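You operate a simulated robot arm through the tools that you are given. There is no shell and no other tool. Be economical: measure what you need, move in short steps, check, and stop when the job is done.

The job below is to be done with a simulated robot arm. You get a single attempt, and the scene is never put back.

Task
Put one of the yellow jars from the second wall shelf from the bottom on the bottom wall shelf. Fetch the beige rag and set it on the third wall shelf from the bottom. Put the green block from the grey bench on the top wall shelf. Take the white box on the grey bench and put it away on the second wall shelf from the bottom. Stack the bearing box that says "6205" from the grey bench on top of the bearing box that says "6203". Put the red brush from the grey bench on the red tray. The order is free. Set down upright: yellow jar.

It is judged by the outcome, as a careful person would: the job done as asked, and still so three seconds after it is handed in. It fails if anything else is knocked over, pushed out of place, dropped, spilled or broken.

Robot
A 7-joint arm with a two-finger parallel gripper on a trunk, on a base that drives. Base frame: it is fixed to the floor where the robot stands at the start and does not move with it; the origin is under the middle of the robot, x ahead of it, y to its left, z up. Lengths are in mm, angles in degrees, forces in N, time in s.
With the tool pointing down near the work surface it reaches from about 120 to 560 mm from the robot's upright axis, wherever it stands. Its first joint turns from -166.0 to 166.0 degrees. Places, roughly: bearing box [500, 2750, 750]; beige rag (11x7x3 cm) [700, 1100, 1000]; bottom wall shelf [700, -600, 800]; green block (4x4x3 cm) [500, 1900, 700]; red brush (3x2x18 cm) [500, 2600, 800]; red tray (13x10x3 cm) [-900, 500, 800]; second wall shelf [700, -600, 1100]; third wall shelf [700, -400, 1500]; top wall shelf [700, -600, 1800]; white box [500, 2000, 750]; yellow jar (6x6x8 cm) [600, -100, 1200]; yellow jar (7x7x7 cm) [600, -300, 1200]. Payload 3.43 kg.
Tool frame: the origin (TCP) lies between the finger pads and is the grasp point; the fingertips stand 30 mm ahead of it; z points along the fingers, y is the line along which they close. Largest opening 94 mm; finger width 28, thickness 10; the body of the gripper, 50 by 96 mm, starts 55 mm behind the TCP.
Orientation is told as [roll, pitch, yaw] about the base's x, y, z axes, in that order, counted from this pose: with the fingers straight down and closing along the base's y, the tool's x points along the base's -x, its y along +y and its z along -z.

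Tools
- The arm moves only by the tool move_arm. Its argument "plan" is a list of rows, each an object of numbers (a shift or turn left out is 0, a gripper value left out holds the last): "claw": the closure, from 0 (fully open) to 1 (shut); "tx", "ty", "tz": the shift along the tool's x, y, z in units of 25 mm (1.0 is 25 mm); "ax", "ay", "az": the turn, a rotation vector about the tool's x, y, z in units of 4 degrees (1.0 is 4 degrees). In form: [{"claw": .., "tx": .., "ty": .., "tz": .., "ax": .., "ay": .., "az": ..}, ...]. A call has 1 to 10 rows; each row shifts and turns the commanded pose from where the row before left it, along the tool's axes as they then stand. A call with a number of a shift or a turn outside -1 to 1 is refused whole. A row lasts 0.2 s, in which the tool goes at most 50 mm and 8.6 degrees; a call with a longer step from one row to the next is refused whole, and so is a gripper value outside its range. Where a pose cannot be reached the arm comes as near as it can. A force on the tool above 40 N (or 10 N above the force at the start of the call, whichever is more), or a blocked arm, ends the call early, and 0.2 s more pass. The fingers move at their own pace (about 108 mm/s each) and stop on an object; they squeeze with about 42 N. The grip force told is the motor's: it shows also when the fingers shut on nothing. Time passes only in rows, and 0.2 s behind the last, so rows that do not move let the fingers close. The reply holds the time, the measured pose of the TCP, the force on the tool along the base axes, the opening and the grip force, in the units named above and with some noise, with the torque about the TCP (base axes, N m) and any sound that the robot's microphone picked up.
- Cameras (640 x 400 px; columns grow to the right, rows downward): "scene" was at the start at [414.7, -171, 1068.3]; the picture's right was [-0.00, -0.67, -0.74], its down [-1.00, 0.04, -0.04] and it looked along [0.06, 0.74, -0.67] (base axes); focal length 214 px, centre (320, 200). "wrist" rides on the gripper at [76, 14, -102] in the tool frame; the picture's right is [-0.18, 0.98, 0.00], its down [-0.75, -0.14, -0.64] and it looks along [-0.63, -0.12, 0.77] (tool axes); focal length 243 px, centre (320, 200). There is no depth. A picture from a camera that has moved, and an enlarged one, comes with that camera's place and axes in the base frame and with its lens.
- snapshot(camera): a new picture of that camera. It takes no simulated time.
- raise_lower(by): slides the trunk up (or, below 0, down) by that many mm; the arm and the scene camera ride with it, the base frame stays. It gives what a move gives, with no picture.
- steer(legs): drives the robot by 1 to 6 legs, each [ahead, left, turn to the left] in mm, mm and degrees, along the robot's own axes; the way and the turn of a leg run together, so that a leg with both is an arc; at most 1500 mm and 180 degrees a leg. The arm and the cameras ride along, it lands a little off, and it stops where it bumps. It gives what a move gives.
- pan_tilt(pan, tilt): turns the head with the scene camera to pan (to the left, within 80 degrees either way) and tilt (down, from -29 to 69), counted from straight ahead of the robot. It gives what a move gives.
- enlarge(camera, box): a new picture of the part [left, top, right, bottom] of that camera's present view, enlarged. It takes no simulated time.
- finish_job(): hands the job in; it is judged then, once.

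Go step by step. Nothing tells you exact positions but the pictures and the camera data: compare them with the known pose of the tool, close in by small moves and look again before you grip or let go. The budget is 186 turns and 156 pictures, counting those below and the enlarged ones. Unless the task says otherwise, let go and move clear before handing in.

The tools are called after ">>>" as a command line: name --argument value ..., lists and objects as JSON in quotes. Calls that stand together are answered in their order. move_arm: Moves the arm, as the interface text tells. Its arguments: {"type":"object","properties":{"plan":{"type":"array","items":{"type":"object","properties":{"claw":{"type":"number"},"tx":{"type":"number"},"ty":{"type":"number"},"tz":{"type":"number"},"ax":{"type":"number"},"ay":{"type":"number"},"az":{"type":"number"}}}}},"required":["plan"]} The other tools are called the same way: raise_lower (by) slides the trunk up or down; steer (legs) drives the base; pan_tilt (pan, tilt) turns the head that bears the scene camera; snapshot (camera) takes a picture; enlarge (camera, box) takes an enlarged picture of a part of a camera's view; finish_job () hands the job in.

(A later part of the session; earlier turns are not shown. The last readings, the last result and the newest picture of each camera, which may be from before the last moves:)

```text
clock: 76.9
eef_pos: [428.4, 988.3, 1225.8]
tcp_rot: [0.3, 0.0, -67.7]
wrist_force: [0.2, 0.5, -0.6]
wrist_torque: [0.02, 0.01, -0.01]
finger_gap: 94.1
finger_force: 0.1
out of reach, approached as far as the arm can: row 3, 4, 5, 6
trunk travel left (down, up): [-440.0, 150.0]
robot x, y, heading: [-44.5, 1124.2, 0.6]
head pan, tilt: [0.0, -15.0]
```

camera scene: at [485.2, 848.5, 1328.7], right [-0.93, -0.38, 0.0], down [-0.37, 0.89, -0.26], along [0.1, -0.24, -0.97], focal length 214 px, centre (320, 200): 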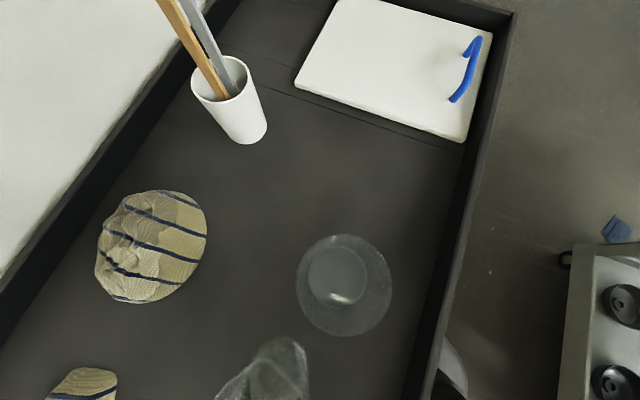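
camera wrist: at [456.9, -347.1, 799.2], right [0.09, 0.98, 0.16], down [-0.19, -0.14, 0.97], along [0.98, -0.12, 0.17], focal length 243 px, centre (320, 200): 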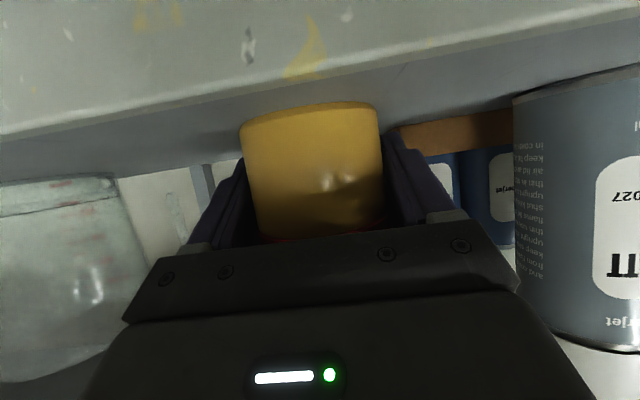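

The downward reach depends on height. I'll use full trunk height with the arm lower, and test again.

>>> raise_lower --by 150

>>> move_arm --plan '[{"tz": 1}, {"tz": 1}, {"tz": 1}, {"tz": 1}, {"tz": 1}, {"tz": 1}, {"tz": 1}, {"tz": 1}]'

>>> move_arm --plan '[{"tx": 0.705, "ty": 0.928}, {"tx": 0.705, "ty": 0.928}, {"tx": 0.705, "ty": 0.928}, {"tx": 0.705, "ty": 0.928}, {"tx": 0.705, "ty": 0.928}, {"tx": 0.705, "ty": 0.928}]'

```text
clock: 78.6
eef_pos: [428.1, 987.1, 1374.1]
tcp_rot: [0.2, 0.0, -67.7]
wrist_force: [0.0, 0.2, 0.7]
wrist_torque: [0.0, -0.01, 0.02]
finger_gap: 94.2
finger_force: 0.0
trunk travel left (down, up): [-590.0, 0.0]
robot x, y, heading: [-44.0, 1123.8, 0.6]
head pan, tilt: [0.0, -15.0]
```

```text
clock: 80.4
eef_pos: [429.3, 986.4, 1173.9]
tcp_rot: [0.3, 0.0, -67.6]
wrist_force: [0.3, 0.0, 0.0]
wrist_torque: [-0.02, -0.03, 0.0]
finger_gap: 94.0
finger_force: 0.1
trunk travel left (down, up): [-590.0, 0.0]
robot x, y, heading: [-44.0, 1125.4, 0.5]
head pan, tilt: [0.0, -15.0]
```

```text
clock: 81.8
eef_pos: [410.7, 1084.3, 1153.8]
tcp_rot: [0.8, -0.1, -67.3]
wrist_force: [-0.4, -0.5, 0.2]
wrist_torque: [0.0, -0.02, -0.03]
finger_gap: 94.0
finger_force: 0.1
out of reach, approached as far as the arm can: row 1, 2, 3, 4, 5, 6
trunk travel left (down, up): [-590.0, 0.0]
robot x, y, heading: [-45.4, 1125.8, 0.5]
head pan, tilt: [0.0, -15.0]
```

It looks like a wrist limit at this yaw rather than distance. I'll turn the yaw back to 0, extend over the rag, and see the true reach.

>>> move_arm --plan '[{"az": -1}, {"az": -1}, {"az": -1}, {"az": -1}, {"az": -1}, {"az": -1}, {"az": -1}, {"az": -1}, {"az": -1}, {"az": -1}]'

>>> move_arm --plan '[{"az": -1}, {"az": -1}, {"az": -1}, {"az": -1}, {"az": -1}, {"az": -1}, {"az": -0.8}]'

>>> move_arm --plan '[{"tx": -1, "ty": 0.25}, {"tx": -1, "ty": 0.25}, {"tx": -1, "ty": 0.25}, {"tx": -1, "ty": 0.25}, {"tx": -1, "ty": 0.25}, {"tx": -1, "ty": 0.25}, {"tx": -1, "ty": 0.25}, {"tx": -1, "ty": 0.25}, {"tx": -1, "ty": 0.25}]'

```text
clock: 84.0
eef_pos: [409.5, 1085.8, 1152.4]
tcp_rot: [0.2, -0.1, -27.6]
wrist_force: [0.0, -0.7, -0.5]
wrist_torque: [-0.01, -0.04, 0.0]
finger_gap: 94.0
finger_force: 0.0
trunk travel left (down, up): [-590.0, 0.0]
robot x, y, heading: [-41.9, 1130.6, 0.6]
head pan, tilt: [0.0, -15.0]
```

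```text
clock: 85.6
eef_pos: [410.4, 1085.8, 1154.6]
tcp_rot: [0.0, -0.1, -0.3]
wrist_force: [1.0, 0.4, -0.5]
wrist_torque: [0.03, 0.01, 0.02]
finger_gap: 93.9
finger_force: 0.1
trunk travel left (down, up): [-590.0, 0.0]
robot x, y, heading: [-46.9, 1124.0, 0.5]
head pan, tilt: [0.0, -15.0]
```

```text
clock: 87.6
eef_pos: [608.6, 1133.7, 1187.6]
tcp_rot: [-0.1, -0.3, -0.6]
wrist_force: [0.0, -0.8, -0.3]
wrist_torque: [0.0, -0.06, 0.04]
finger_gap: 94.0
finger_force: 0.0
out of reach, approached as far as the arm can: row 7, 8, 9
trunk travel left (down, up): [-590.0, 0.0]
robot x, y, heading: [-41.3, 1123.6, 0.2]
head pan, tilt: [0.0, -15.0]
```

Straight ahead, vertical reach tops out near 650 mm, short of the rag from here. There is a gap between cabinet and bench; standing in front of it I can reach the rag along its long axis. First I retract the arm and drive there.

>>> move_arm --plan '[{"tx": 1}, {"tx": 1}, {"tx": 1}, {"tx": 1}, {"tx": 1}, {"tx": 1}, {"tx": 1}, {"tx": 1}, {"tx": 1}, {"tx": 1}]'

>>> steer --legs '[[-110, 0, 0], [0, 400, 0]]'

>>> snapshot --camera "scene"

```text
clock: 89.8
eef_pos: [358.9, 1135.4, 1187.1]
tcp_rot: [0.0, -0.3, -0.5]
wrist_force: [0.0, -0.1, 0.0]
wrist_torque: [0.0, -0.02, -0.03]
finger_gap: 94.0
finger_force: 0.1
trunk travel left (down, up): [-590.0, 0.0]
robot x, y, heading: [-44.1, 1126.8, 0.7]
head pan, tilt: [0.0, -15.0]
```

```text
clock: 93.1
eef_pos: [245.9, 1535.2, 1186.7]
tcp_rot: [0.0, -0.2, -0.4]
wrist_force: [-1.0, -0.8, -0.3]
wrist_torque: [-0.04, 0.01, 0.0]
finger_gap: 94.1
finger_force: 0.1
trunk travel left (down, up): [-590.0, 0.0]
robot x, y, heading: [-158.2, 1522.6, 0.9]
head pan, tilt: [0.0, -15.0]
```

```text
125 pictures are left
camera scene: at [380.4, 1532.8, 1235.1], right [0.0, -1.0, 0.0], down [-0.96, 0.0, -0.26], along [0.26, 0.0, -0.96], focal length 214 px, centre (320, 200)
```

scene: 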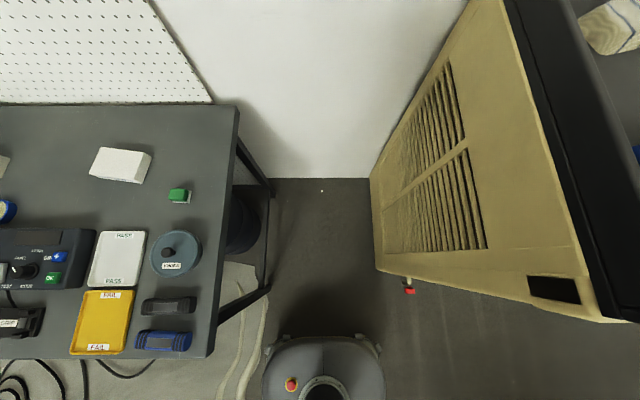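

The gap on the floor is about 570 mm wide, and the base nose fits in part way. I'll drive ahead 300 mm and check.

>>> steer --legs '[[300, 0, -1]]'

>>> snapshot --camera "scene"

```text
clock: 95.1
eef_pos: [539.7, 1525.4, 1187.5]
tcp_rot: [0.2, -0.3, -1.5]
wrist_force: [0.2, -0.8, 0.3]
wrist_torque: [0.03, -0.02, -0.04]
finger_gap: 93.9
finger_force: 0.0
trunk travel left (down, up): [-590.0, 0.0]
robot x, y, heading: [136.0, 1522.7, -0.5]
head pan, tilt: [0.0, -15.0]
```

```text
124 pictures are left
camera scene: at [674.6, 1520.4, 1234.6], right [-0.03, -1.0, 0.0], down [-0.96, 0.03, -0.26], along [0.26, -0.01, -0.97], focal length 214 px, centre (320, 200)
```

scene: 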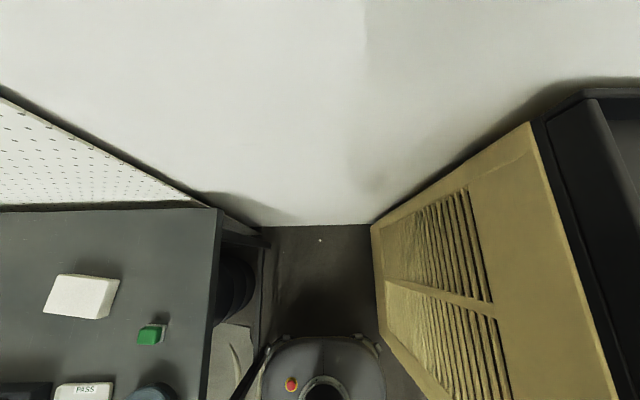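

No contact at x≈136. Now I turn the gripper (yaw ≈ -68°) and tilt it 30° outward along the rag's long axis.

>>> move_arm --plan '[{"az": 1}, {"az": 1}, {"az": 1}, {"az": 1}, {"az": 1}, {"az": 1}, {"az": 1}, {"az": 1}, {"az": 1}, {"az": 1}]'

>>> move_arm --plan '[{"az": 1}, {"az": 1}, {"az": 1}, {"az": 1}, {"az": 1}, {"az": 1}, {"ay": -1}, {"ay": -1}, {"ay": -1}, {"ay": -1}]'

>>> move_arm --plan '[{"ay": -1}, {"ay": -1}, {"ay": -1}, {"ay": -0.5}]'

>>> pan_tilt --pan 0 --tilt 0

>>> snapshot --camera "scene"

```text
clock: 97.3
eef_pos: [538.8, 1524.1, 1186.5]
tcp_rot: [0.2, 0.0, -41.5]
wrist_force: [-0.6, 0.6, -0.9]
wrist_torque: [0.03, 0.0, 0.0]
finger_gap: 94.2
finger_force: 0.1
trunk travel left (down, up): [-590.0, 0.0]
robot x, y, heading: [137.4, 1521.1, -0.5]
head pan, tilt: [0.0, -15.0]
```

```text
clock: 99.5
eef_pos: [539.3, 1525.8, 1187.4]
tcp_rot: [0.2, -16.0, -65.5]
wrist_force: [0.3, -0.2, 0.5]
wrist_torque: [0.01, 0.02, -0.01]
finger_gap: 94.2
finger_force: 0.0
trunk travel left (down, up): [-590.0, 0.0]
robot x, y, heading: [129.4, 1522.9, -0.5]
head pan, tilt: [0.0, -15.0]
```

```text
clock: 100.5
eef_pos: [539.5, 1525.7, 1186.8]
tcp_rot: [0.2, -29.9, -65.6]
wrist_force: [0.2, -0.1, 0.0]
wrist_torque: [-0.03, 0.01, 0.0]
finger_gap: 94.1
finger_force: 0.0
trunk travel left (down, up): [-590.0, 0.0]
robot x, y, heading: [137.8, 1519.7, -0.7]
head pan, tilt: [0.0, -15.0]
```

```text
clock: 101.3
eef_pos: [538.7, 1525.4, 1187.4]
tcp_rot: [0.1, -30.0, -65.7]
wrist_force: [0.0, 0.5, -0.2]
wrist_torque: [0.01, -0.01, 0.02]
finger_gap: 94.2
finger_force: 0.1
trunk travel left (down, up): [-590.0, 0.0]
robot x, y, heading: [134.1, 1521.3, -0.6]
head pan, tilt: [0.0, 0.0]
```

```text
123 pictures are left
camera scene: at [571.9, 1455.6, 1274.9], right [-0.91, -0.41, 0.0], down [-0.36, 0.79, -0.5], along [0.21, -0.45, -0.87], focal length 214 px, centre (320, 200)
```

scene: 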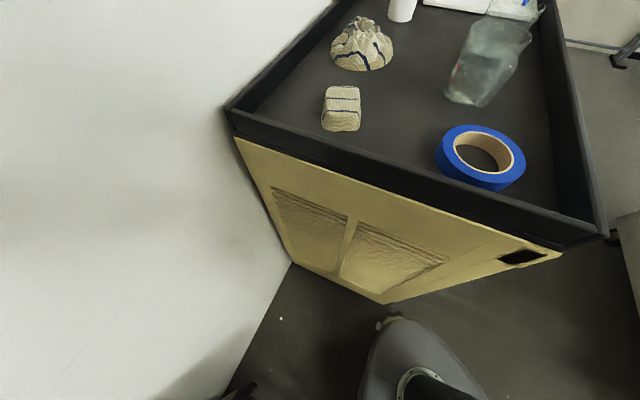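

Triangulating three views, the rag centre is near (680, 1130, 1016), aligned with the gripper's forward direction. I approach to about 100 mm above it.

>>> move_arm --plan '[{"tx": -0.997, "ty": -0.106, "tz": 0.813}, {"tx": -0.997, "ty": -0.106, "tz": 0.813}, {"tx": -0.997, "ty": -0.106, "tz": 0.813}, {"tx": -0.997, "ty": -0.106, "tz": 0.813}, {"tx": -0.997, "ty": -0.106, "tz": 0.813}, {"tx": -0.997, "ty": -0.106, "tz": 0.813}, {"tx": -0.997, "ty": -0.106, "tz": 0.813}, {"tx": -0.997, "ty": -0.106, "tz": 0.813}, {"tx": -0.997, "ty": -0.106, "tz": 0.813}, {"tx": -0.997, "ty": -0.106, "tz": 0.813}]'

>>> snapshot --camera "scene"

>>> snapshot --camera "wrist"

```text
clock: 103.5
eef_pos: [635.7, 1267.4, 1182.3]
tcp_rot: [0.3, -30.1, -65.7]
wrist_force: [0.9, -0.4, 0.1]
wrist_torque: [0.01, 0.01, -0.01]
finger_gap: 94.1
finger_force: 0.0
out of reach, approached as far as the arm can: row 8, 9, 10
trunk travel left (down, up): [-590.0, 0.0]
robot x, y, heading: [137.6, 1524.8, -0.4]
head pan, tilt: [0.0, 0.0]
```

```text
122 pictures are left
camera scene: at [668.3, 1197.5, 1269.2], right [-0.91, -0.41, 0.0], down [-0.36, 0.79, -0.5], along [0.21, -0.45, -0.87], focal length 214 px, centre (320, 200)
```

scene: 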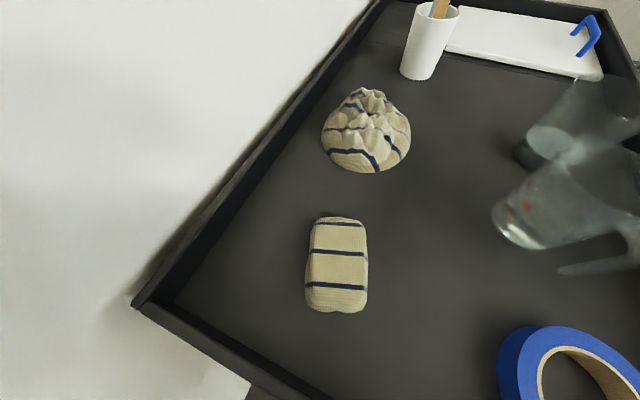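

```text
121 pictures are left
camera wrist: at [600.4, 1380.2, 1233.0], right [0.96, 0.26, 0.1], down [0.01, -0.36, 0.93], along [0.28, -0.9, -0.35], focal length 243 px, centre (320, 200)
```

wrist: 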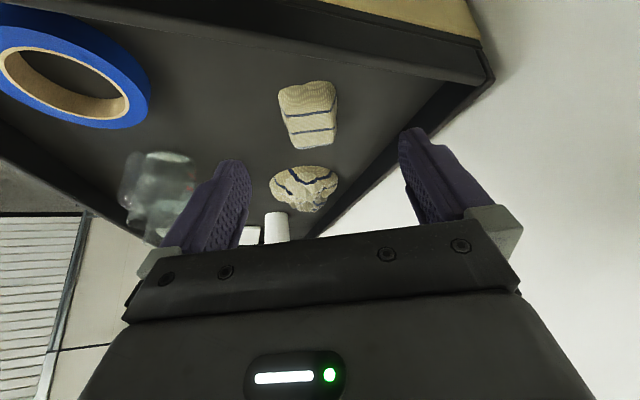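

Rag is well aligned ahead, but the reach is short with the trunk this high. I'll lower the trunk in exchange for arm height.

>>> move_arm --plan '[{"tx": -0.5, "tz": -0.866}, {"tx": -0.5, "tz": -0.866}, {"tx": -0.5, "tz": -0.866}, {"tx": -0.5, "tz": -0.866}]'

>>> raise_lower --by -180

>>> move_arm --plan '[{"tx": -0.866, "tz": 0.5}, {"tx": -0.866, "tz": 0.5}, {"tx": -0.866, "tz": 0.5}, {"tx": -0.866, "tz": 0.5}]'

```text
clock: 104.5
eef_pos: [636.3, 1269.4, 1278.9]
tcp_rot: [0.3, -30.0, -65.7]
wrist_force: [0.0, 0.1, 0.3]
wrist_torque: [0.0, 0.03, 0.01]
finger_gap: 94.0
finger_force: 0.0
trunk travel left (down, up): [-590.0, 0.0]
robot x, y, heading: [140.7, 1520.2, -0.4]
head pan, tilt: [0.0, 0.0]
```

```text
clock: 106.5
eef_pos: [637.5, 1269.2, 1099.5]
tcp_rot: [0.3, -30.0, -65.7]
wrist_force: [0.7, 0.9, 0.1]
wrist_torque: [0.0, 0.03, 0.0]
finger_gap: 94.1
finger_force: 0.1
trunk travel left (down, up): [-410.0, 180.0]
robot x, y, heading: [137.5, 1521.2, -0.6]
head pan, tilt: [0.0, 0.0]
```

```text
clock: 107.5
eef_pos: [670.8, 1200.8, 1110.7]
tcp_rot: [0.2, -29.9, -65.7]
wrist_force: [-0.5, 0.5, -0.3]
wrist_torque: [0.05, -0.02, 0.01]
finger_gap: 94.1
finger_force: 0.0
out of reach, approached as far as the arm can: row 3, 4
trunk travel left (down, up): [-410.0, 180.0]
robot x, y, heading: [136.1, 1522.6, -0.3]
head pan, tilt: [0.0, 0.0]
```

Getting there; repeat the exchange once more.

>>> move_arm --plan '[{"tx": -0.5, "tz": -0.866}, {"tx": -0.5, "tz": -0.866}, {"tx": -0.5, "tz": -0.866}, {"tx": -0.5, "tz": -0.866}, {"tx": -0.5, "tz": -0.866}, {"tx": -0.5, "tz": -0.866}]'

>>> raise_lower --by -160

>>> move_arm --plan '[{"tx": -0.866, "tz": 0.5}, {"tx": -0.866, "tz": 0.5}, {"tx": -0.866, "tz": 0.5}]'

```text
clock: 108.9
eef_pos: [670.4, 1200.1, 1261.0]
tcp_rot: [0.2, -30.0, -65.6]
wrist_force: [0.2, -0.2, -0.3]
wrist_torque: [-0.04, 0.0, 0.0]
finger_gap: 94.0
finger_force: 0.1
trunk travel left (down, up): [-410.0, 180.0]
robot x, y, heading: [138.9, 1522.6, -0.6]
head pan, tilt: [0.0, 0.0]
```

```text
clock: 110.7
eef_pos: [669.1, 1201.2, 1100.9]
tcp_rot: [0.3, -30.0, -65.7]
wrist_force: [-0.5, -0.3, 0.2]
wrist_torque: [0.0, -0.03, 0.0]
finger_gap: 93.7
finger_force: 0.1
trunk travel left (down, up): [-250.0, 340.0]
robot x, y, heading: [137.0, 1522.7, -0.5]
head pan, tilt: [0.0, 0.0]
```

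```text
clock: 111.5
eef_pos: [684.1, 1173.2, 1102.0]
tcp_rot: [0.4, -30.0, -65.6]
wrist_force: [-0.4, -0.1, 0.3]
wrist_torque: [0.0, 0.01, -0.01]
finger_gap: 94.2
finger_force: 0.2
out of reach, approached as far as the arm can: row 2, 3
trunk travel left (down, up): [-250.0, 340.0]
robot x, y, heading: [138.5, 1521.6, -0.8]
head pan, tilt: [0.0, 0.0]
```

Just ~20 mm short; tilting a further 12° will extend the reach.

>>> move_arm --plan '[{"ay": -1}, {"ay": -1}, {"ay": -1}]'

>>> snapshot --camera "scene"

>>> snapshot --camera "wrist"

```text
clock: 112.3
eef_pos: [683.6, 1172.9, 1101.7]
tcp_rot: [0.3, -42.1, -65.8]
wrist_force: [0.2, -0.2, -0.2]
wrist_torque: [-0.01, -0.01, -0.02]
finger_gap: 94.2
finger_force: 0.0
trunk travel left (down, up): [-250.0, 340.0]
robot x, y, heading: [136.1, 1524.1, -0.6]
head pan, tilt: [0.0, 0.0]
```

```text
120 pictures are left
camera scene: at [708.0, 1120.8, 1203.7], right [-0.91, -0.41, 0.0], down [-0.3, 0.68, -0.67], along [0.28, -0.61, -0.74], focal length 214 px, centre (320, 200)
```

scene: 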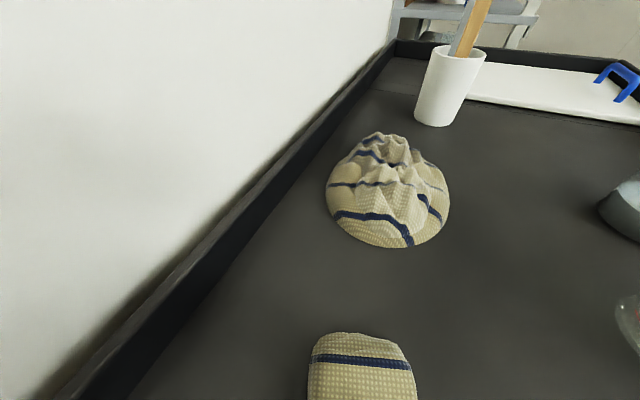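

```text
119 pictures are left
camera wrist: at [645.3, 1292.3, 1128.0], right [0.95, 0.28, 0.13], down [-0.08, -0.18, 0.98], along [0.3, -0.94, -0.15], focal length 243 px, centre (320, 200)
```

wrist: 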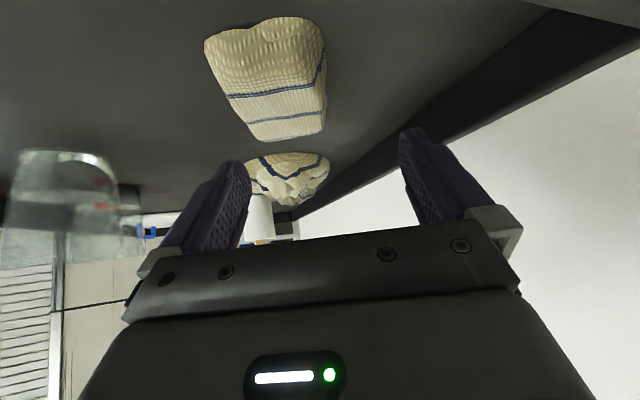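

Rag lies about 24 mm to the gripper's negative-y side and 33 mm ahead. I shift and check.

>>> move_arm --plan '[{"tx": -0.49, "ty": -0.48, "tz": 0.44}, {"tx": -0.49, "ty": -0.48, "tz": 0.44}, {"tx": 0.54, "tz": 0.6}]'

>>> snapshot --camera "scene"

>>> snapshot --camera "wrist"

```text
clock: 113.1
eef_pos: [676.4, 1136.8, 1082.3]
tcp_rot: [0.2, -42.0, -65.7]
wrist_force: [-0.6, -0.1, 0.2]
wrist_torque: [-0.02, 0.04, 0.01]
finger_gap: 94.1
finger_force: 0.0
out of reach, approached as far as the arm can: row 3
trunk travel left (down, up): [-250.0, 340.0]
robot x, y, heading: [135.7, 1523.3, -0.8]
head pan, tilt: [0.0, 0.0]
```

```text
118 pictures are left
camera scene: at [700.7, 1084.6, 1183.1], right [-0.91, -0.41, 0.0], down [-0.31, 0.68, -0.67], along [0.28, -0.61, -0.74], focal length 214 px, centre (320, 200)
```

scene: 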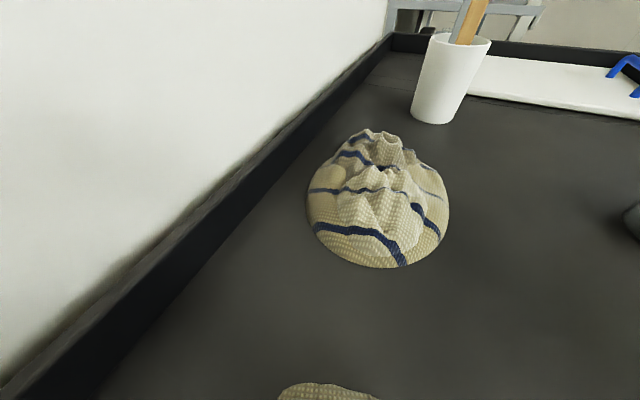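

```text
117 pictures are left
camera wrist: at [637.9, 1256.1, 1107.7], right [0.95, 0.28, 0.13], down [-0.08, -0.18, 0.98], along [0.3, -0.94, -0.15], focal length 243 px, centre (320, 200)
```

wrist: 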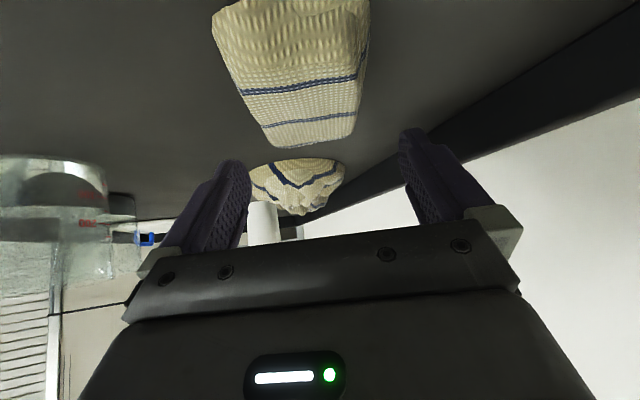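

Lateral alignment is good. I lower by trunk 40 mm.

>>> raise_lower --by -40

>>> snapshot --camera "wrist"

```text
clock: 113.9
eef_pos: [677.0, 1135.7, 1052.4]
tcp_rot: [0.7, -42.8, -66.2]
wrist_force: [-6.1, 4.1, 14.8]
wrist_torque: [1.67, 0.59, 0.4]
finger_gap: 94.1
finger_force: 0.0
trunk travel left (down, up): [-212.0, 378.0]
robot x, y, heading: [133.8, 1519.1, -0.5]
head pan, tilt: [0.0, 0.0]
stopped: the force on the tool passed its limit at 53 N (the readings are from after the stop); the commanded pose is now the measured one
```

```text
116 pictures are left
camera wrist: at [638.3, 1256.0, 1075.8], right [0.95, 0.28, 0.14], down [-0.09, -0.17, 0.98], along [0.3, -0.94, -0.14], focal length 243 px, centre (320, 200)
```

wrist: 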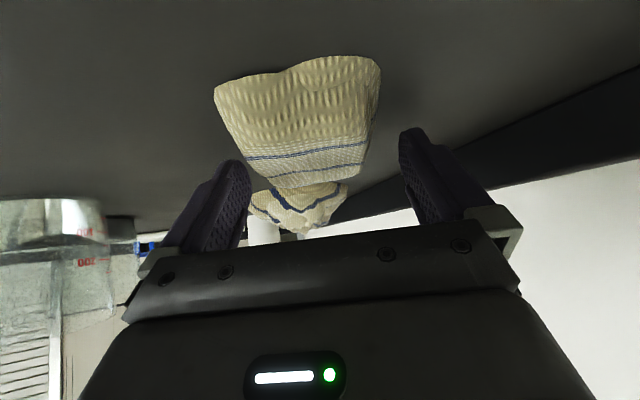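

The wrist camera touched the tray's rim (contact torque points there), so I lift and reduce the tilt to about 34°, which raises that camera.

>>> raise_lower --by 25

>>> steer --legs '[[20, 0, 0]]'

>>> move_arm --plan '[{"ay": 1}, {"ay": 1}, {"ay": 0.25}, {}]'

>>> snapshot --camera "wrist"

```text
clock: 114.6
eef_pos: [678.7, 1135.6, 1073.4]
tcp_rot: [0.7, -42.5, -66.1]
wrist_force: [-1.4, -0.8, -1.0]
wrist_torque: [0.0, -0.03, 0.0]
finger_gap: 94.1
finger_force: 0.0
trunk travel left (down, up): [-237.0, 353.0]
robot x, y, heading: [138.0, 1522.7, -0.7]
head pan, tilt: [0.0, 0.0]
```

```text
clock: 115.4
eef_pos: [700.0, 1133.9, 1074.1]
tcp_rot: [0.7, -42.6, -65.9]
wrist_force: [0.2, -0.2, 0.3]
wrist_torque: [0.0, -0.01, -0.02]
finger_gap: 93.9
finger_force: 0.1
trunk travel left (down, up): [-237.0, 353.0]
robot x, y, heading: [156.2, 1522.8, -0.6]
head pan, tilt: [0.0, 0.0]
```

```text
clock: 116.4
eef_pos: [714.5, 1163.5, 1119.9]
tcp_rot: [0.7, -33.6, -65.9]
wrist_force: [0.5, -0.9, -0.8]
wrist_torque: [0.0, 0.0, 0.0]
finger_gap: 94.0
finger_force: 0.1
out of reach, approached as far as the arm can: row 1, 2, 3
trunk travel left (down, up): [-237.0, 353.0]
robot x, y, heading: [157.0, 1524.3, -0.7]
head pan, tilt: [0.0, 0.0]
```

```text
115 pictures are left
camera wrist: at [675.8, 1278.6, 1164.4], right [0.96, 0.27, 0.11], down [-0.02, -0.31, 0.95], along [0.29, -0.91, -0.29], focal length 243 px, centre (320, 200)
```

wrist: 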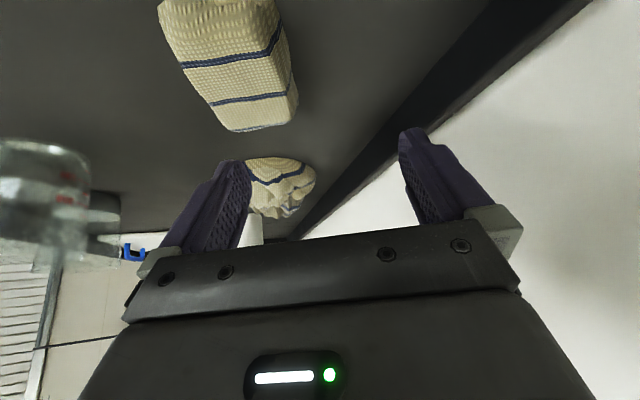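

Now shift laterally onto the rag, then lower by trunk.

>>> move_arm --plan '[{"tx": -0.155, "ty": -0.9, "tz": 0.105}, {"tx": -0.155, "ty": -0.89, "tz": 0.105}, {}]'

>>> raise_lower --by -55

>>> snapshot --camera "wrist"

>>> snapshot --camera "scene"

```text
clock: 117.2
eef_pos: [692.5, 1156.3, 1129.1]
tcp_rot: [0.7, -33.6, -65.8]
wrist_force: [-0.1, 0.2, -0.4]
wrist_torque: [0.0, 0.02, 0.0]
finger_gap: 93.8
finger_force: 0.1
out of reach, approached as far as the arm can: row 1, 2
trunk travel left (down, up): [-237.0, 353.0]
robot x, y, heading: [153.4, 1524.8, -0.5]
head pan, tilt: [0.0, 0.0]
```

```text
clock: 118.1
eef_pos: [692.9, 1157.4, 1073.3]
tcp_rot: [0.8, -33.6, -65.9]
wrist_force: [0.6, -1.1, 2.3]
wrist_torque: [-0.06, 0.07, 0.04]
finger_gap: 93.9
finger_force: 0.1
trunk travel left (down, up): [-182.0, 408.0]
robot x, y, heading: [157.5, 1524.2, -0.5]
head pan, tilt: [0.0, 0.0]
```

```text
114 pictures are left
camera wrist: at [656.0, 1272.1, 1117.7], right [0.96, 0.27, 0.11], down [-0.02, -0.31, 0.95], along [0.29, -0.91, -0.29], focal length 243 px, centre (320, 200)
```

wrist: 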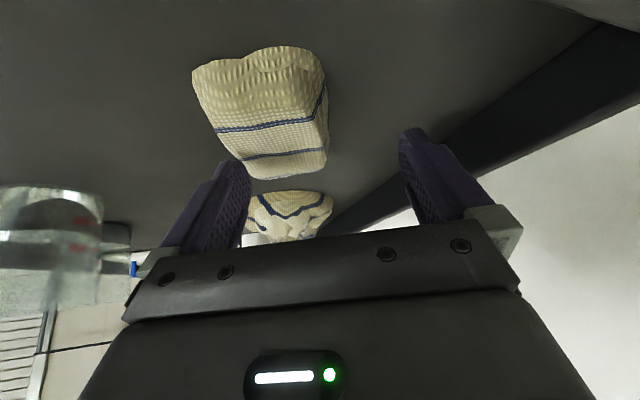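

```text
113 pictures are left
camera scene: at [722.4, 1091.8, 1165.9], right [-0.91, -0.41, -0.01], down [-0.34, 0.76, -0.55], along [0.24, -0.5, -0.83], focal length 214 px, centre (320, 200)
```

scene: 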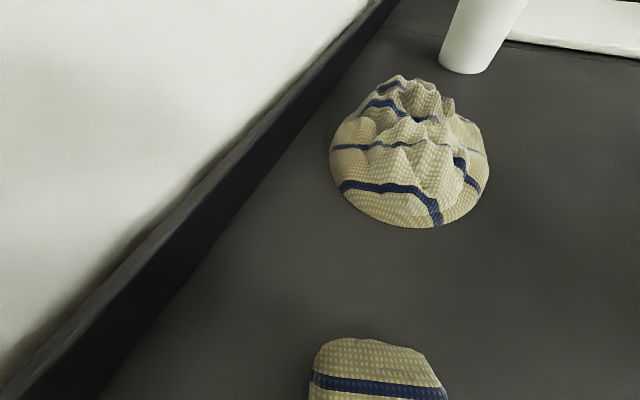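

Only a lateral shift of about 22 mm is still needed; then lower to grasp height.

>>> move_arm --plan '[{"ty": -0.45}, {"ty": -0.45}, {}]'

>>> raise_lower --by -25

>>> snapshot --camera "wrist"

```text
clock: 118.9
eef_pos: [683.5, 1155.2, 1074.1]
tcp_rot: [0.7, -33.6, -65.9]
wrist_force: [-0.7, -0.6, 0.5]
wrist_torque: [0.02, -0.02, 0.01]
finger_gap: 94.3
finger_force: 0.1
out of reach, approached as far as the arm can: row 2
trunk travel left (down, up): [-182.0, 408.0]
robot x, y, heading: [156.4, 1524.9, -0.6]
head pan, tilt: [0.0, 0.0]
```

```text
clock: 119.3
eef_pos: [684.1, 1151.8, 1072.5]
tcp_rot: [0.8, -34.7, -65.9]
wrist_force: [-0.9, 4.0, 16.9]
wrist_torque: [-0.33, 0.71, -0.15]
finger_gap: 94.0
finger_force: 0.1
trunk travel left (down, up): [-172.0, 418.0]
robot x, y, heading: [155.2, 1522.3, -0.6]
head pan, tilt: [0.0, 0.0]
stopped: the force on the tool passed its limit at 52 N (the readings are from after the stop); the commanded pose is now the measured one
```

```text
112 pictures are left
camera wrist: at [646.4, 1268.6, 1114.8], right [0.96, 0.27, 0.11], down [-0.03, -0.29, 0.96], along [0.29, -0.92, -0.27], focal length 243 px, centre (320, 200)
```

wrist: 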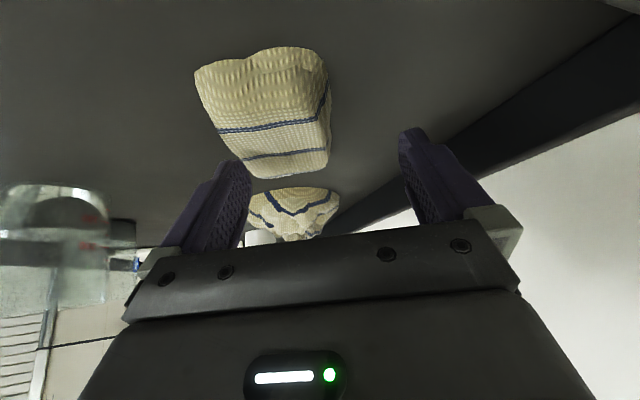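

The outer fingertip touched the rag edge: I need about 14 mm more lateral shift. Lift, tilt slightly more for reach, and shift.

>>> raise_lower --by 25

>>> move_arm --plan '[{"ay": -1}, {"ty": -0.3, "ay": -0.1}, {"ty": -0.3}, {}]'

>>> snapshot --camera "wrist"

```text
clock: 120.1
eef_pos: [684.6, 1151.5, 1094.9]
tcp_rot: [0.7, -34.4, -66.0]
wrist_force: [0.2, 0.1, -1.0]
wrist_torque: [0.02, 0.02, 0.02]
finger_gap: 94.1
finger_force: 0.0
trunk travel left (down, up): [-197.0, 393.0]
robot x, y, heading: [157.2, 1521.0, -0.8]
head pan, tilt: [0.0, 0.0]
```

```text
clock: 121.1
eef_pos: [669.6, 1146.6, 1095.7]
tcp_rot: [0.7, -38.9, -65.9]
wrist_force: [0.1, 0.2, 0.5]
wrist_torque: [-0.01, -0.01, -0.01]
finger_gap: 93.8
finger_force: 0.1
trunk travel left (down, up): [-197.0, 393.0]
robot x, y, heading: [158.9, 1522.1, -0.6]
head pan, tilt: [0.0, 0.0]
```

```text
111 pictures are left
camera wrist: at [631.6, 1264.1, 1128.5], right [0.95, 0.28, 0.13], down [-0.06, -0.23, 0.97], along [0.3, -0.93, -0.2], focal length 243 px, centre (320, 200)
```

wrist: 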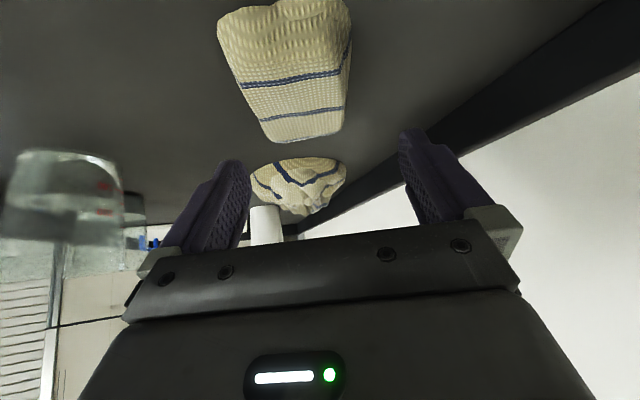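

Alignment looks right; nudge 4 mm and lower 38 mm.

>>> move_arm --plan '[{"ty": -0.16}]'

>>> raise_lower --by -38

>>> snapshot --camera "wrist"

```text
clock: 121.5
eef_pos: [666.4, 1143.4, 1094.8]
tcp_rot: [0.7, -38.9, -65.9]
wrist_force: [0.1, -0.6, 1.0]
wrist_torque: [-0.01, -0.02, -0.02]
finger_gap: 94.0
finger_force: 0.1
trunk travel left (down, up): [-197.0, 393.0]
robot x, y, heading: [160.2, 1519.5, -0.5]
head pan, tilt: [0.0, 0.0]
```

```text
clock: 122.3
eef_pos: [667.1, 1144.6, 1057.9]
tcp_rot: [0.7, -38.9, -65.9]
wrist_force: [0.5, 0.2, 0.3]
wrist_torque: [0.0, -0.04, 0.02]
finger_gap: 94.1
finger_force: 0.0
trunk travel left (down, up): [-159.0, 431.0]
robot x, y, heading: [160.6, 1520.8, -0.3]
head pan, tilt: [0.0, 0.0]
```

```text
110 pictures are left
camera wrist: at [628.4, 1262.5, 1090.8], right [0.95, 0.28, 0.12], down [-0.06, -0.23, 0.97], along [0.3, -0.93, -0.2], focal length 243 px, centre (320, 200)
```

wrist: 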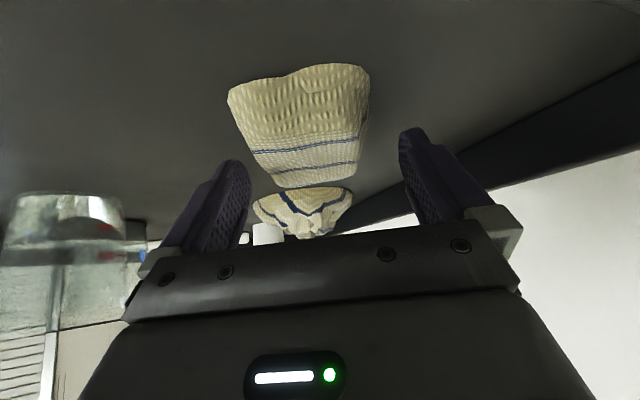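

Fingers straddle the rag. Lower 12 mm more, then close.

>>> raise_lower --by -12

>>> move_arm --plan '[{"claw": 1}, {"claw": 1}, {"claw": 1}, {"claw": 1}, {"claw": 1}]'

>>> snapshot --camera "wrist"

```text
clock: 122.9
eef_pos: [665.4, 1144.7, 1049.0]
tcp_rot: [0.7, -39.4, -65.9]
wrist_force: [2.8, -3.8, 27.3]
wrist_torque: [-0.88, 1.04, 0.24]
finger_gap: 93.0
finger_force: 0.0
trunk travel left (down, up): [-147.0, 443.0]
robot x, y, heading: [157.0, 1522.1, -0.3]
head pan, tilt: [0.0, 0.0]
```

```text
clock: 123.4
eef_pos: [661.3, 1141.2, 1049.7]
tcp_rot: [0.4, -39.4, -66.3]
wrist_force: [-1.2, 2.3, 14.9]
wrist_torque: [-0.19, 0.56, -0.36]
finger_gap: 69.4
finger_force: 41.4
trunk travel left (down, up): [-147.0, 443.0]
robot x, y, heading: [154.0, 1520.7, -0.7]
head pan, tilt: [0.0, 0.0]
stopped in row 2: the force on the tool passed its limit at 45 N (the readings are from after the stop); the commanded pose is now the measured one
```

```text
109 pictures are left
camera wrist: at [624.1, 1259.4, 1081.3], right [0.96, 0.27, 0.12], down [-0.06, -0.22, 0.97], along [0.29, -0.94, -0.19], focal length 243 px, centre (320, 200)
```

wrist: 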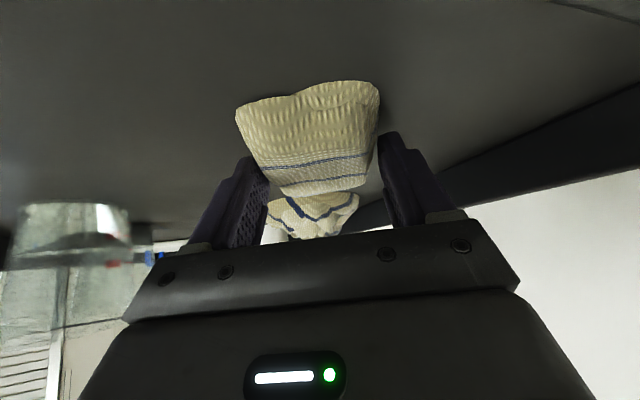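

Gripped (69 mm). Lift and check.

>>> raise_lower --by 100

>>> snapshot --camera "wrist"

```text
clock: 124.7
eef_pos: [662.3, 1140.3, 1146.7]
tcp_rot: [0.4, -39.0, -66.2]
wrist_force: [-0.1, 0.5, 0.1]
wrist_torque: [0.0, -0.02, -0.05]
finger_gap: 69.4
finger_force: 41.8
trunk travel left (down, up): [-247.0, 343.0]
robot x, y, heading: [156.7, 1519.2, -0.5]
head pan, tilt: [0.0, 0.0]
```

```text
108 pictures are left
camera wrist: at [625.4, 1259.0, 1179.2], right [0.96, 0.27, 0.12], down [-0.06, -0.23, 0.97], along [0.29, -0.94, -0.2], focal length 243 px, centre (320, 200)
```

wrist: 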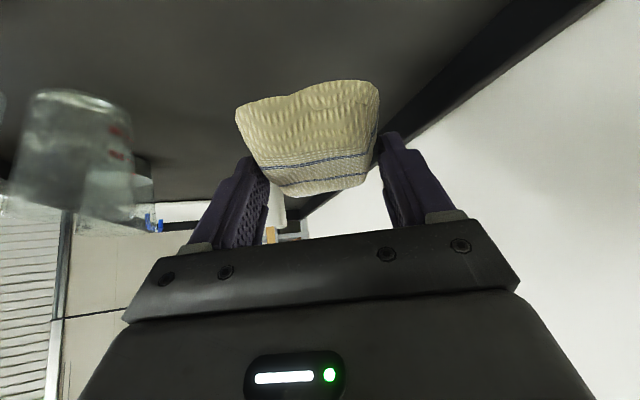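

Rag is held. I retract the arm towards the robot, then back the robot out.

>>> move_arm --plan '[{"tx": 0.93, "ty": -0.15, "tz": -0.91}, {"tx": 0.93, "ty": -0.15, "tz": -0.91}, {"tx": 0.93, "ty": -0.15, "tz": -0.91}, {"tx": 0.93, "ty": -0.15, "tz": -0.91}, {"tx": 0.93, "ty": -0.15, "tz": -0.91}, {"tx": 0.93, "ty": -0.15, "tz": -0.91}, {"tx": 0.93, "ty": -0.15, "tz": -0.91}, {"tx": 0.93, "ty": -0.15, "tz": -0.91}, {"tx": 0.93, "ty": -0.15, "tz": -0.91}, {"tx": 0.93, "ty": -0.15, "tz": -0.91}]'

>>> steer --legs '[[-320, 0, 0]]'

```text
clock: 126.9
eef_pos: [495.8, 1423.4, 1177.9]
tcp_rot: [0.3, -39.2, -66.2]
wrist_force: [0.4, 0.9, -0.5]
wrist_torque: [-0.02, 0.01, 0.01]
finger_gap: 67.8
finger_force: 42.4
trunk travel left (down, up): [-247.0, 343.0]
robot x, y, heading: [156.6, 1523.3, -0.5]
head pan, tilt: [0.0, 0.0]
```

```text
clock: 129.1
eef_pos: [168.8, 1426.6, 1178.9]
tcp_rot: [0.5, -39.1, -66.0]
wrist_force: [-0.4, -0.5, -0.3]
wrist_torque: [0.0, -0.02, 0.04]
finger_gap: 67.0
finger_force: 42.5
trunk travel left (down, up): [-247.0, 343.0]
robot x, y, heading: [-168.9, 1525.1, -0.8]
head pan, tilt: [0.0, 0.0]
```

Rag secure so far. I drive back along the same lane (x≈-145) towards the shelves in two legs.

>>> steer --legs '[[25, 0, 0.8], [0, -1050, 0], [0, -1000, 0]]'

>>> snapshot --camera "wrist"

```text
clock: 139.6
eef_pos: [211.3, -604.2, 1178.1]
tcp_rot: [0.4, -39.0, -65.0]
wrist_force: [0.5, 0.1, -0.5]
wrist_torque: [-0.01, 0.0, -0.03]
finger_gap: 66.1
finger_force: 41.7
trunk travel left (down, up): [-247.0, 343.0]
robot x, y, heading: [-128.4, -513.7, 0.4]
head pan, tilt: [0.0, 0.0]
```

```text
107 pictures are left
camera wrist: at [170.9, -486.9, 1210.9], right [0.95, 0.29, 0.12], down [-0.06, -0.23, 0.97], along [0.31, -0.93, -0.2], focal length 243 px, centre (320, 200)
```

wrist: 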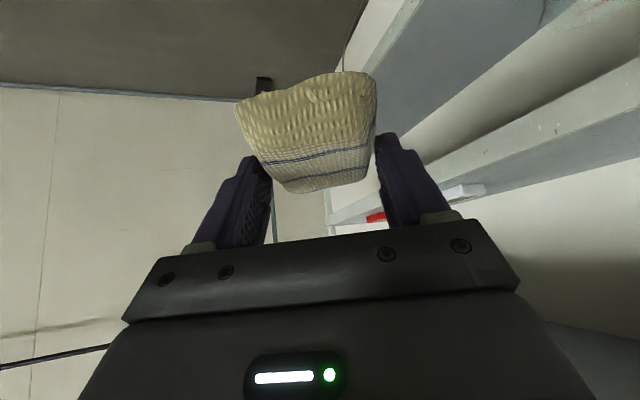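

Slight creep in the grip, so I proceed promptly: rotate yaw to 0 keeping the tilt, and raise the trunk.

>>> move_arm --plan '[{"ax": -0.629, "az": -0.777}, {"ax": -0.629, "az": -0.777}, {"ax": -0.629, "az": -0.777}, {"ax": -0.629, "az": -0.777}, {"ax": -0.629, "az": -0.777}, {"ax": -0.629, "az": -0.777}, {"ax": -0.629, "az": -0.777}, {"ax": -0.629, "az": -0.777}, {"ax": -0.629, "az": -0.777}, {"ax": -0.629, "az": -0.777}]'

>>> move_arm --plan '[{"ax": -0.629, "az": -0.777}, {"ax": -0.629, "az": -0.777}, {"ax": -0.629, "az": -0.777}, {"ax": -0.629, "az": -0.777}, {"ax": -0.629, "az": -0.777}, {"ax": -0.629, "az": -0.777}]'

>>> raise_lower --by 343

>>> snapshot --camera "scene"

>>> snapshot --camera "wrist"

```text
clock: 141.8
eef_pos: [259.5, -603.8, 1199.9]
tcp_rot: [0.2, -39.1, -24.7]
wrist_force: [-0.5, 0.2, -1.3]
wrist_torque: [0.01, 0.05, 0.01]
finger_gap: 66.2
finger_force: 42.0
out of reach, approached as far as the arm can: row 1, 2, 3, 4, 5, 6, 7, 8, 9
trunk travel left (down, up): [-247.0, 343.0]
robot x, y, heading: [-130.4, -513.5, 0.6]
head pan, tilt: [0.0, 0.0]
```

```text
clock: 143.2
eef_pos: [261.0, -606.7, 1201.2]
tcp_rot: [0.1, -39.3, -0.6]
wrist_force: [-0.9, 0.3, -0.3]
wrist_torque: [0.0, 0.0, -0.02]
finger_gap: 66.1
finger_force: 42.2
out of reach, approached as far as the arm can: row 1
trunk travel left (down, up): [-247.0, 343.0]
robot x, y, heading: [-130.9, -515.6, 0.6]
head pan, tilt: [0.0, 0.0]
```

```text
clock: 146.6
eef_pos: [261.4, -605.0, 1544.0]
tcp_rot: [0.2, -39.2, -0.7]
wrist_force: [0.3, 0.8, -0.5]
wrist_torque: [-0.01, 0.02, 0.0]
finger_gap: 66.1
finger_force: 42.0
trunk travel left (down, up): [-590.0, 0.0]
robot x, y, heading: [-129.7, -512.5, 0.8]
head pan, tilt: [0.0, 0.0]
```

```text
106 pictures are left
camera scene: at [322.2, -607.5, 1643.0], right [-0.01, -1.0, 0.0], down [-0.77, 0.01, -0.63], along [0.63, 0.0, -0.77], focal length 214 px, centre (320, 200)
```

scene: 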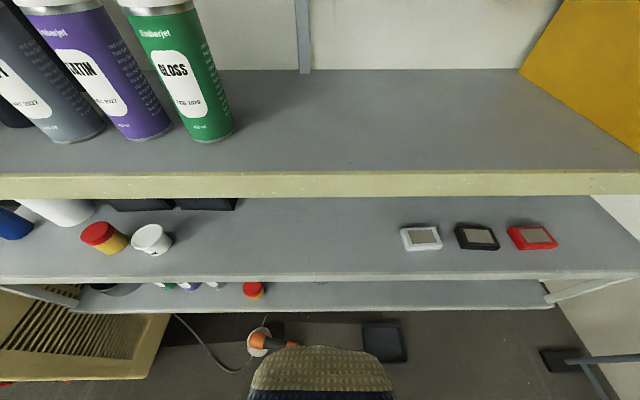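

```text
105 pictures are left
camera wrist: at [137.3, -589.8, 1576.1], right [0.15, 0.98, 0.12], down [0.17, -0.14, 0.97], along [0.97, -0.13, -0.19], focal length 243 px, centre (320, 200)
```

wrist: 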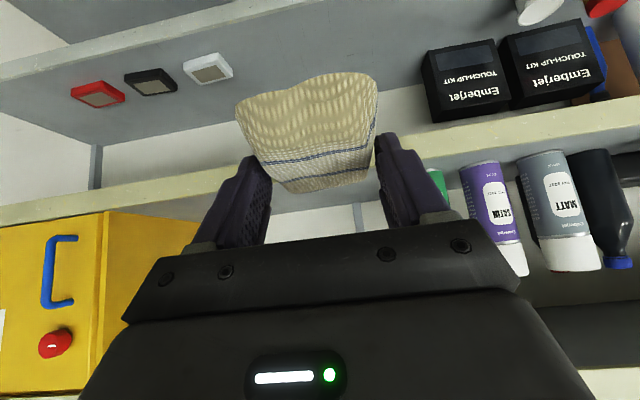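

The rag is held flat and the third shelf is clear ahead at y≈-610. Drive in 190 mm.

>>> steer --legs '[[190, 0, -0.8]]'

>>> move_arm --plan '[{"tx": -0.777, "tz": 0.629}, {"tx": -0.777, "tz": 0.629}, {"tx": -0.777, "tz": 0.629}, {"tx": -0.777, "tz": 0.629}, {"tx": -0.777, "tz": 0.629}]'

>>> snapshot --camera "scene"

>>> snapshot --camera "wrist"

```text
clock: 148.2
eef_pos: [453.0, -609.3, 1545.5]
tcp_rot: [0.0, -39.3, -1.4]
wrist_force: [0.9, 0.2, -1.4]
wrist_torque: [-0.01, 0.06, 0.01]
finger_gap: 66.0
finger_force: 42.4
trunk travel left (down, up): [-590.0, 0.0]
robot x, y, heading: [66.6, -512.8, 0.0]
head pan, tilt: [0.0, 0.0]
```

```text
clock: 149.4
eef_pos: [578.0, -612.4, 1544.6]
tcp_rot: [0.2, -39.3, -1.4]
wrist_force: [0.1, 0.1, -0.8]
wrist_torque: [0.0, 0.01, -0.01]
finger_gap: 65.8
finger_force: 41.8
trunk travel left (down, up): [-590.0, 0.0]
robot x, y, heading: [62.4, -511.1, -0.0]
head pan, tilt: [0.0, 0.0]
```

```text
104 pictures are left
camera scene: at [640.1, -615.0, 1643.4], right [-0.02, -1.0, 0.0], down [-0.77, 0.02, -0.63], along [0.63, -0.01, -0.77], focal length 214 px, centre (320, 200)
```

scene: 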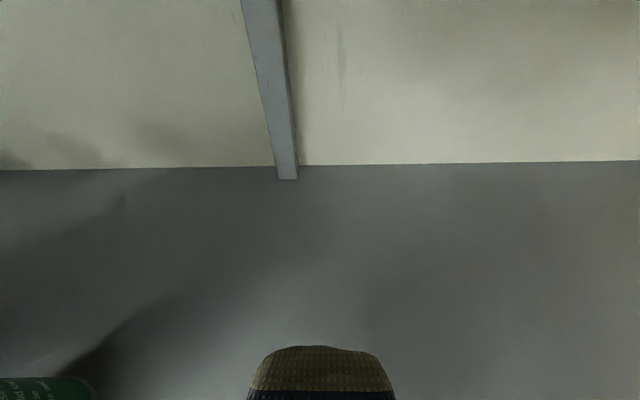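

```text
103 pictures are left
camera wrist: at [455.3, -594.9, 1576.7], right [0.16, 0.98, 0.12], down [0.17, -0.15, 0.97], along [0.97, -0.14, -0.19], focal length 243 px, centre (320, 200)
```

wrist: 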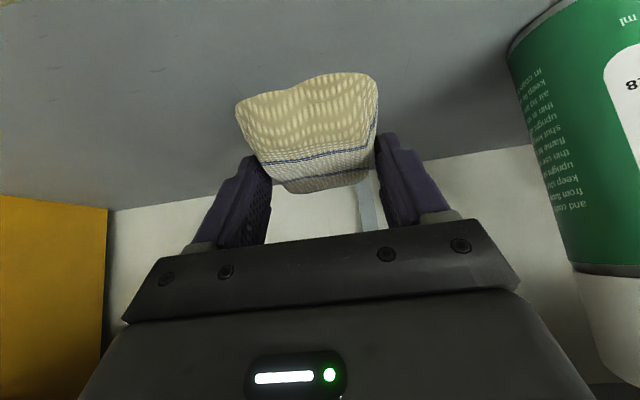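

Good. In a further 15 mm, then down to z≈1508.

>>> move_arm --plan '[{"tx": -0.466, "tz": 0.377}, {"tx": 0.3, "tz": 0.37}, {"tx": 0.3, "tz": 0.37}, {"tx": 0.3, "tz": 0.37}]'

>>> move_arm --plan '[{"tx": 0.075, "tz": 0.0932}, {"tx": 0.075, "tz": 0.0932}]'

>>> snapshot --camera "wrist"

```text
clock: 150.4
eef_pos: [590.9, -612.6, 1513.3]
tcp_rot: [0.1, -39.2, -1.3]
wrist_force: [1.0, 0.3, -1.1]
wrist_torque: [0.0, 0.03, 0.01]
finger_gap: 65.7
finger_force: 41.9
out of reach, approached as far as the arm can: row 4
trunk travel left (down, up): [-590.0, 0.0]
robot x, y, heading: [59.8, -510.8, -0.3]
head pan, tilt: [0.0, 0.0]
```

```text
clock: 151.0
eef_pos: [593.4, -611.8, 1508.1]
tcp_rot: [0.2, -39.4, -1.4]
wrist_force: [-0.2, -0.3, -0.2]
wrist_torque: [0.01, 0.02, -0.01]
finger_gap: 66.3
finger_force: 41.9
trunk travel left (down, up): [-590.0, 0.0]
robot x, y, heading: [65.8, -512.1, -0.1]
head pan, tilt: [0.0, 0.0]
```

```text
102 pictures are left
camera wrist: at [468.3, -595.1, 1539.9], right [0.16, 0.98, 0.12], down [0.17, -0.15, 0.97], along [0.97, -0.14, -0.19], focal length 243 px, centre (320, 200)
```

wrist: 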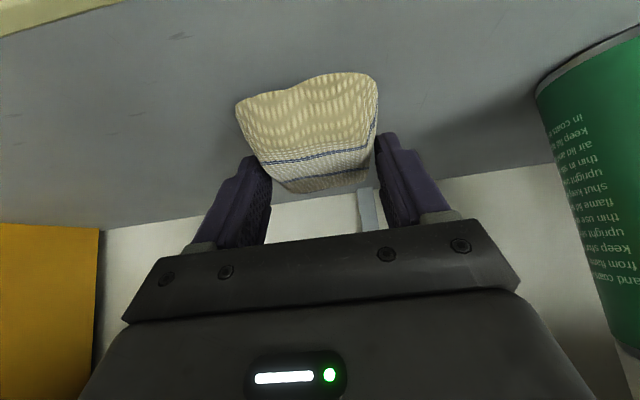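

I lower by trunk in small steps until contact.

>>> raise_lower --by -7

>>> raise_lower --by -5

>>> raise_lower --by -4

>>> snapshot --camera "wrist"

```text
clock: 151.5
eef_pos: [591.9, -611.4, 1500.8]
tcp_rot: [0.2, -39.4, -1.4]
wrist_force: [0.3, 0.1, -1.3]
wrist_torque: [-0.03, 0.01, 0.01]
finger_gap: 65.9
finger_force: 42.4
trunk travel left (down, up): [-583.0, 7.0]
robot x, y, heading: [61.9, -508.7, -0.1]
head pan, tilt: [0.0, 0.0]
```

```text
clock: 152.1
eef_pos: [591.2, -611.7, 1497.1]
tcp_rot: [0.1, -39.4, -1.4]
wrist_force: [0.0, -0.4, 1.7]
wrist_torque: [0.07, 0.13, 0.04]
finger_gap: 65.9
finger_force: 42.7
trunk travel left (down, up): [-578.0, 12.0]
robot x, y, heading: [65.1, -512.9, 0.0]
head pan, tilt: [0.0, 0.0]
```

```text
clock: 152.6
eef_pos: [591.7, -612.7, 1495.5]
tcp_rot: [0.2, -39.8, -1.4]
wrist_force: [5.0, -0.1, 38.4]
wrist_torque: [1.3, 1.17, -0.15]
finger_gap: 65.7
finger_force: 42.4
trunk travel left (down, up): [-574.0, 16.0]
robot x, y, heading: [66.5, -512.7, -0.1]
head pan, tilt: [0.0, 0.0]
```

```text
101 pictures are left
camera wrist: at [467.6, -595.0, 1526.6], right [0.16, 0.98, 0.12], down [0.17, -0.15, 0.98], along [0.97, -0.14, -0.19], focal length 243 px, centre (320, 200)
```

wrist: 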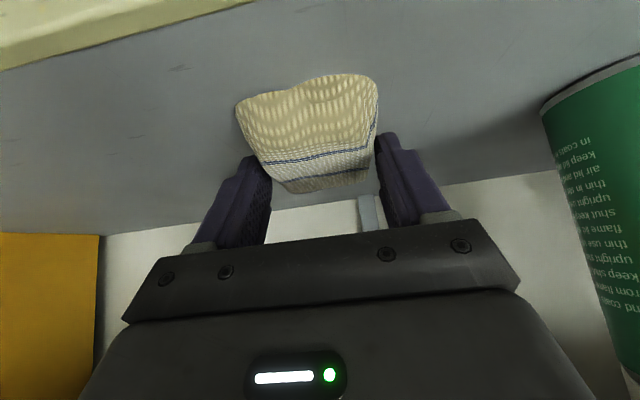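

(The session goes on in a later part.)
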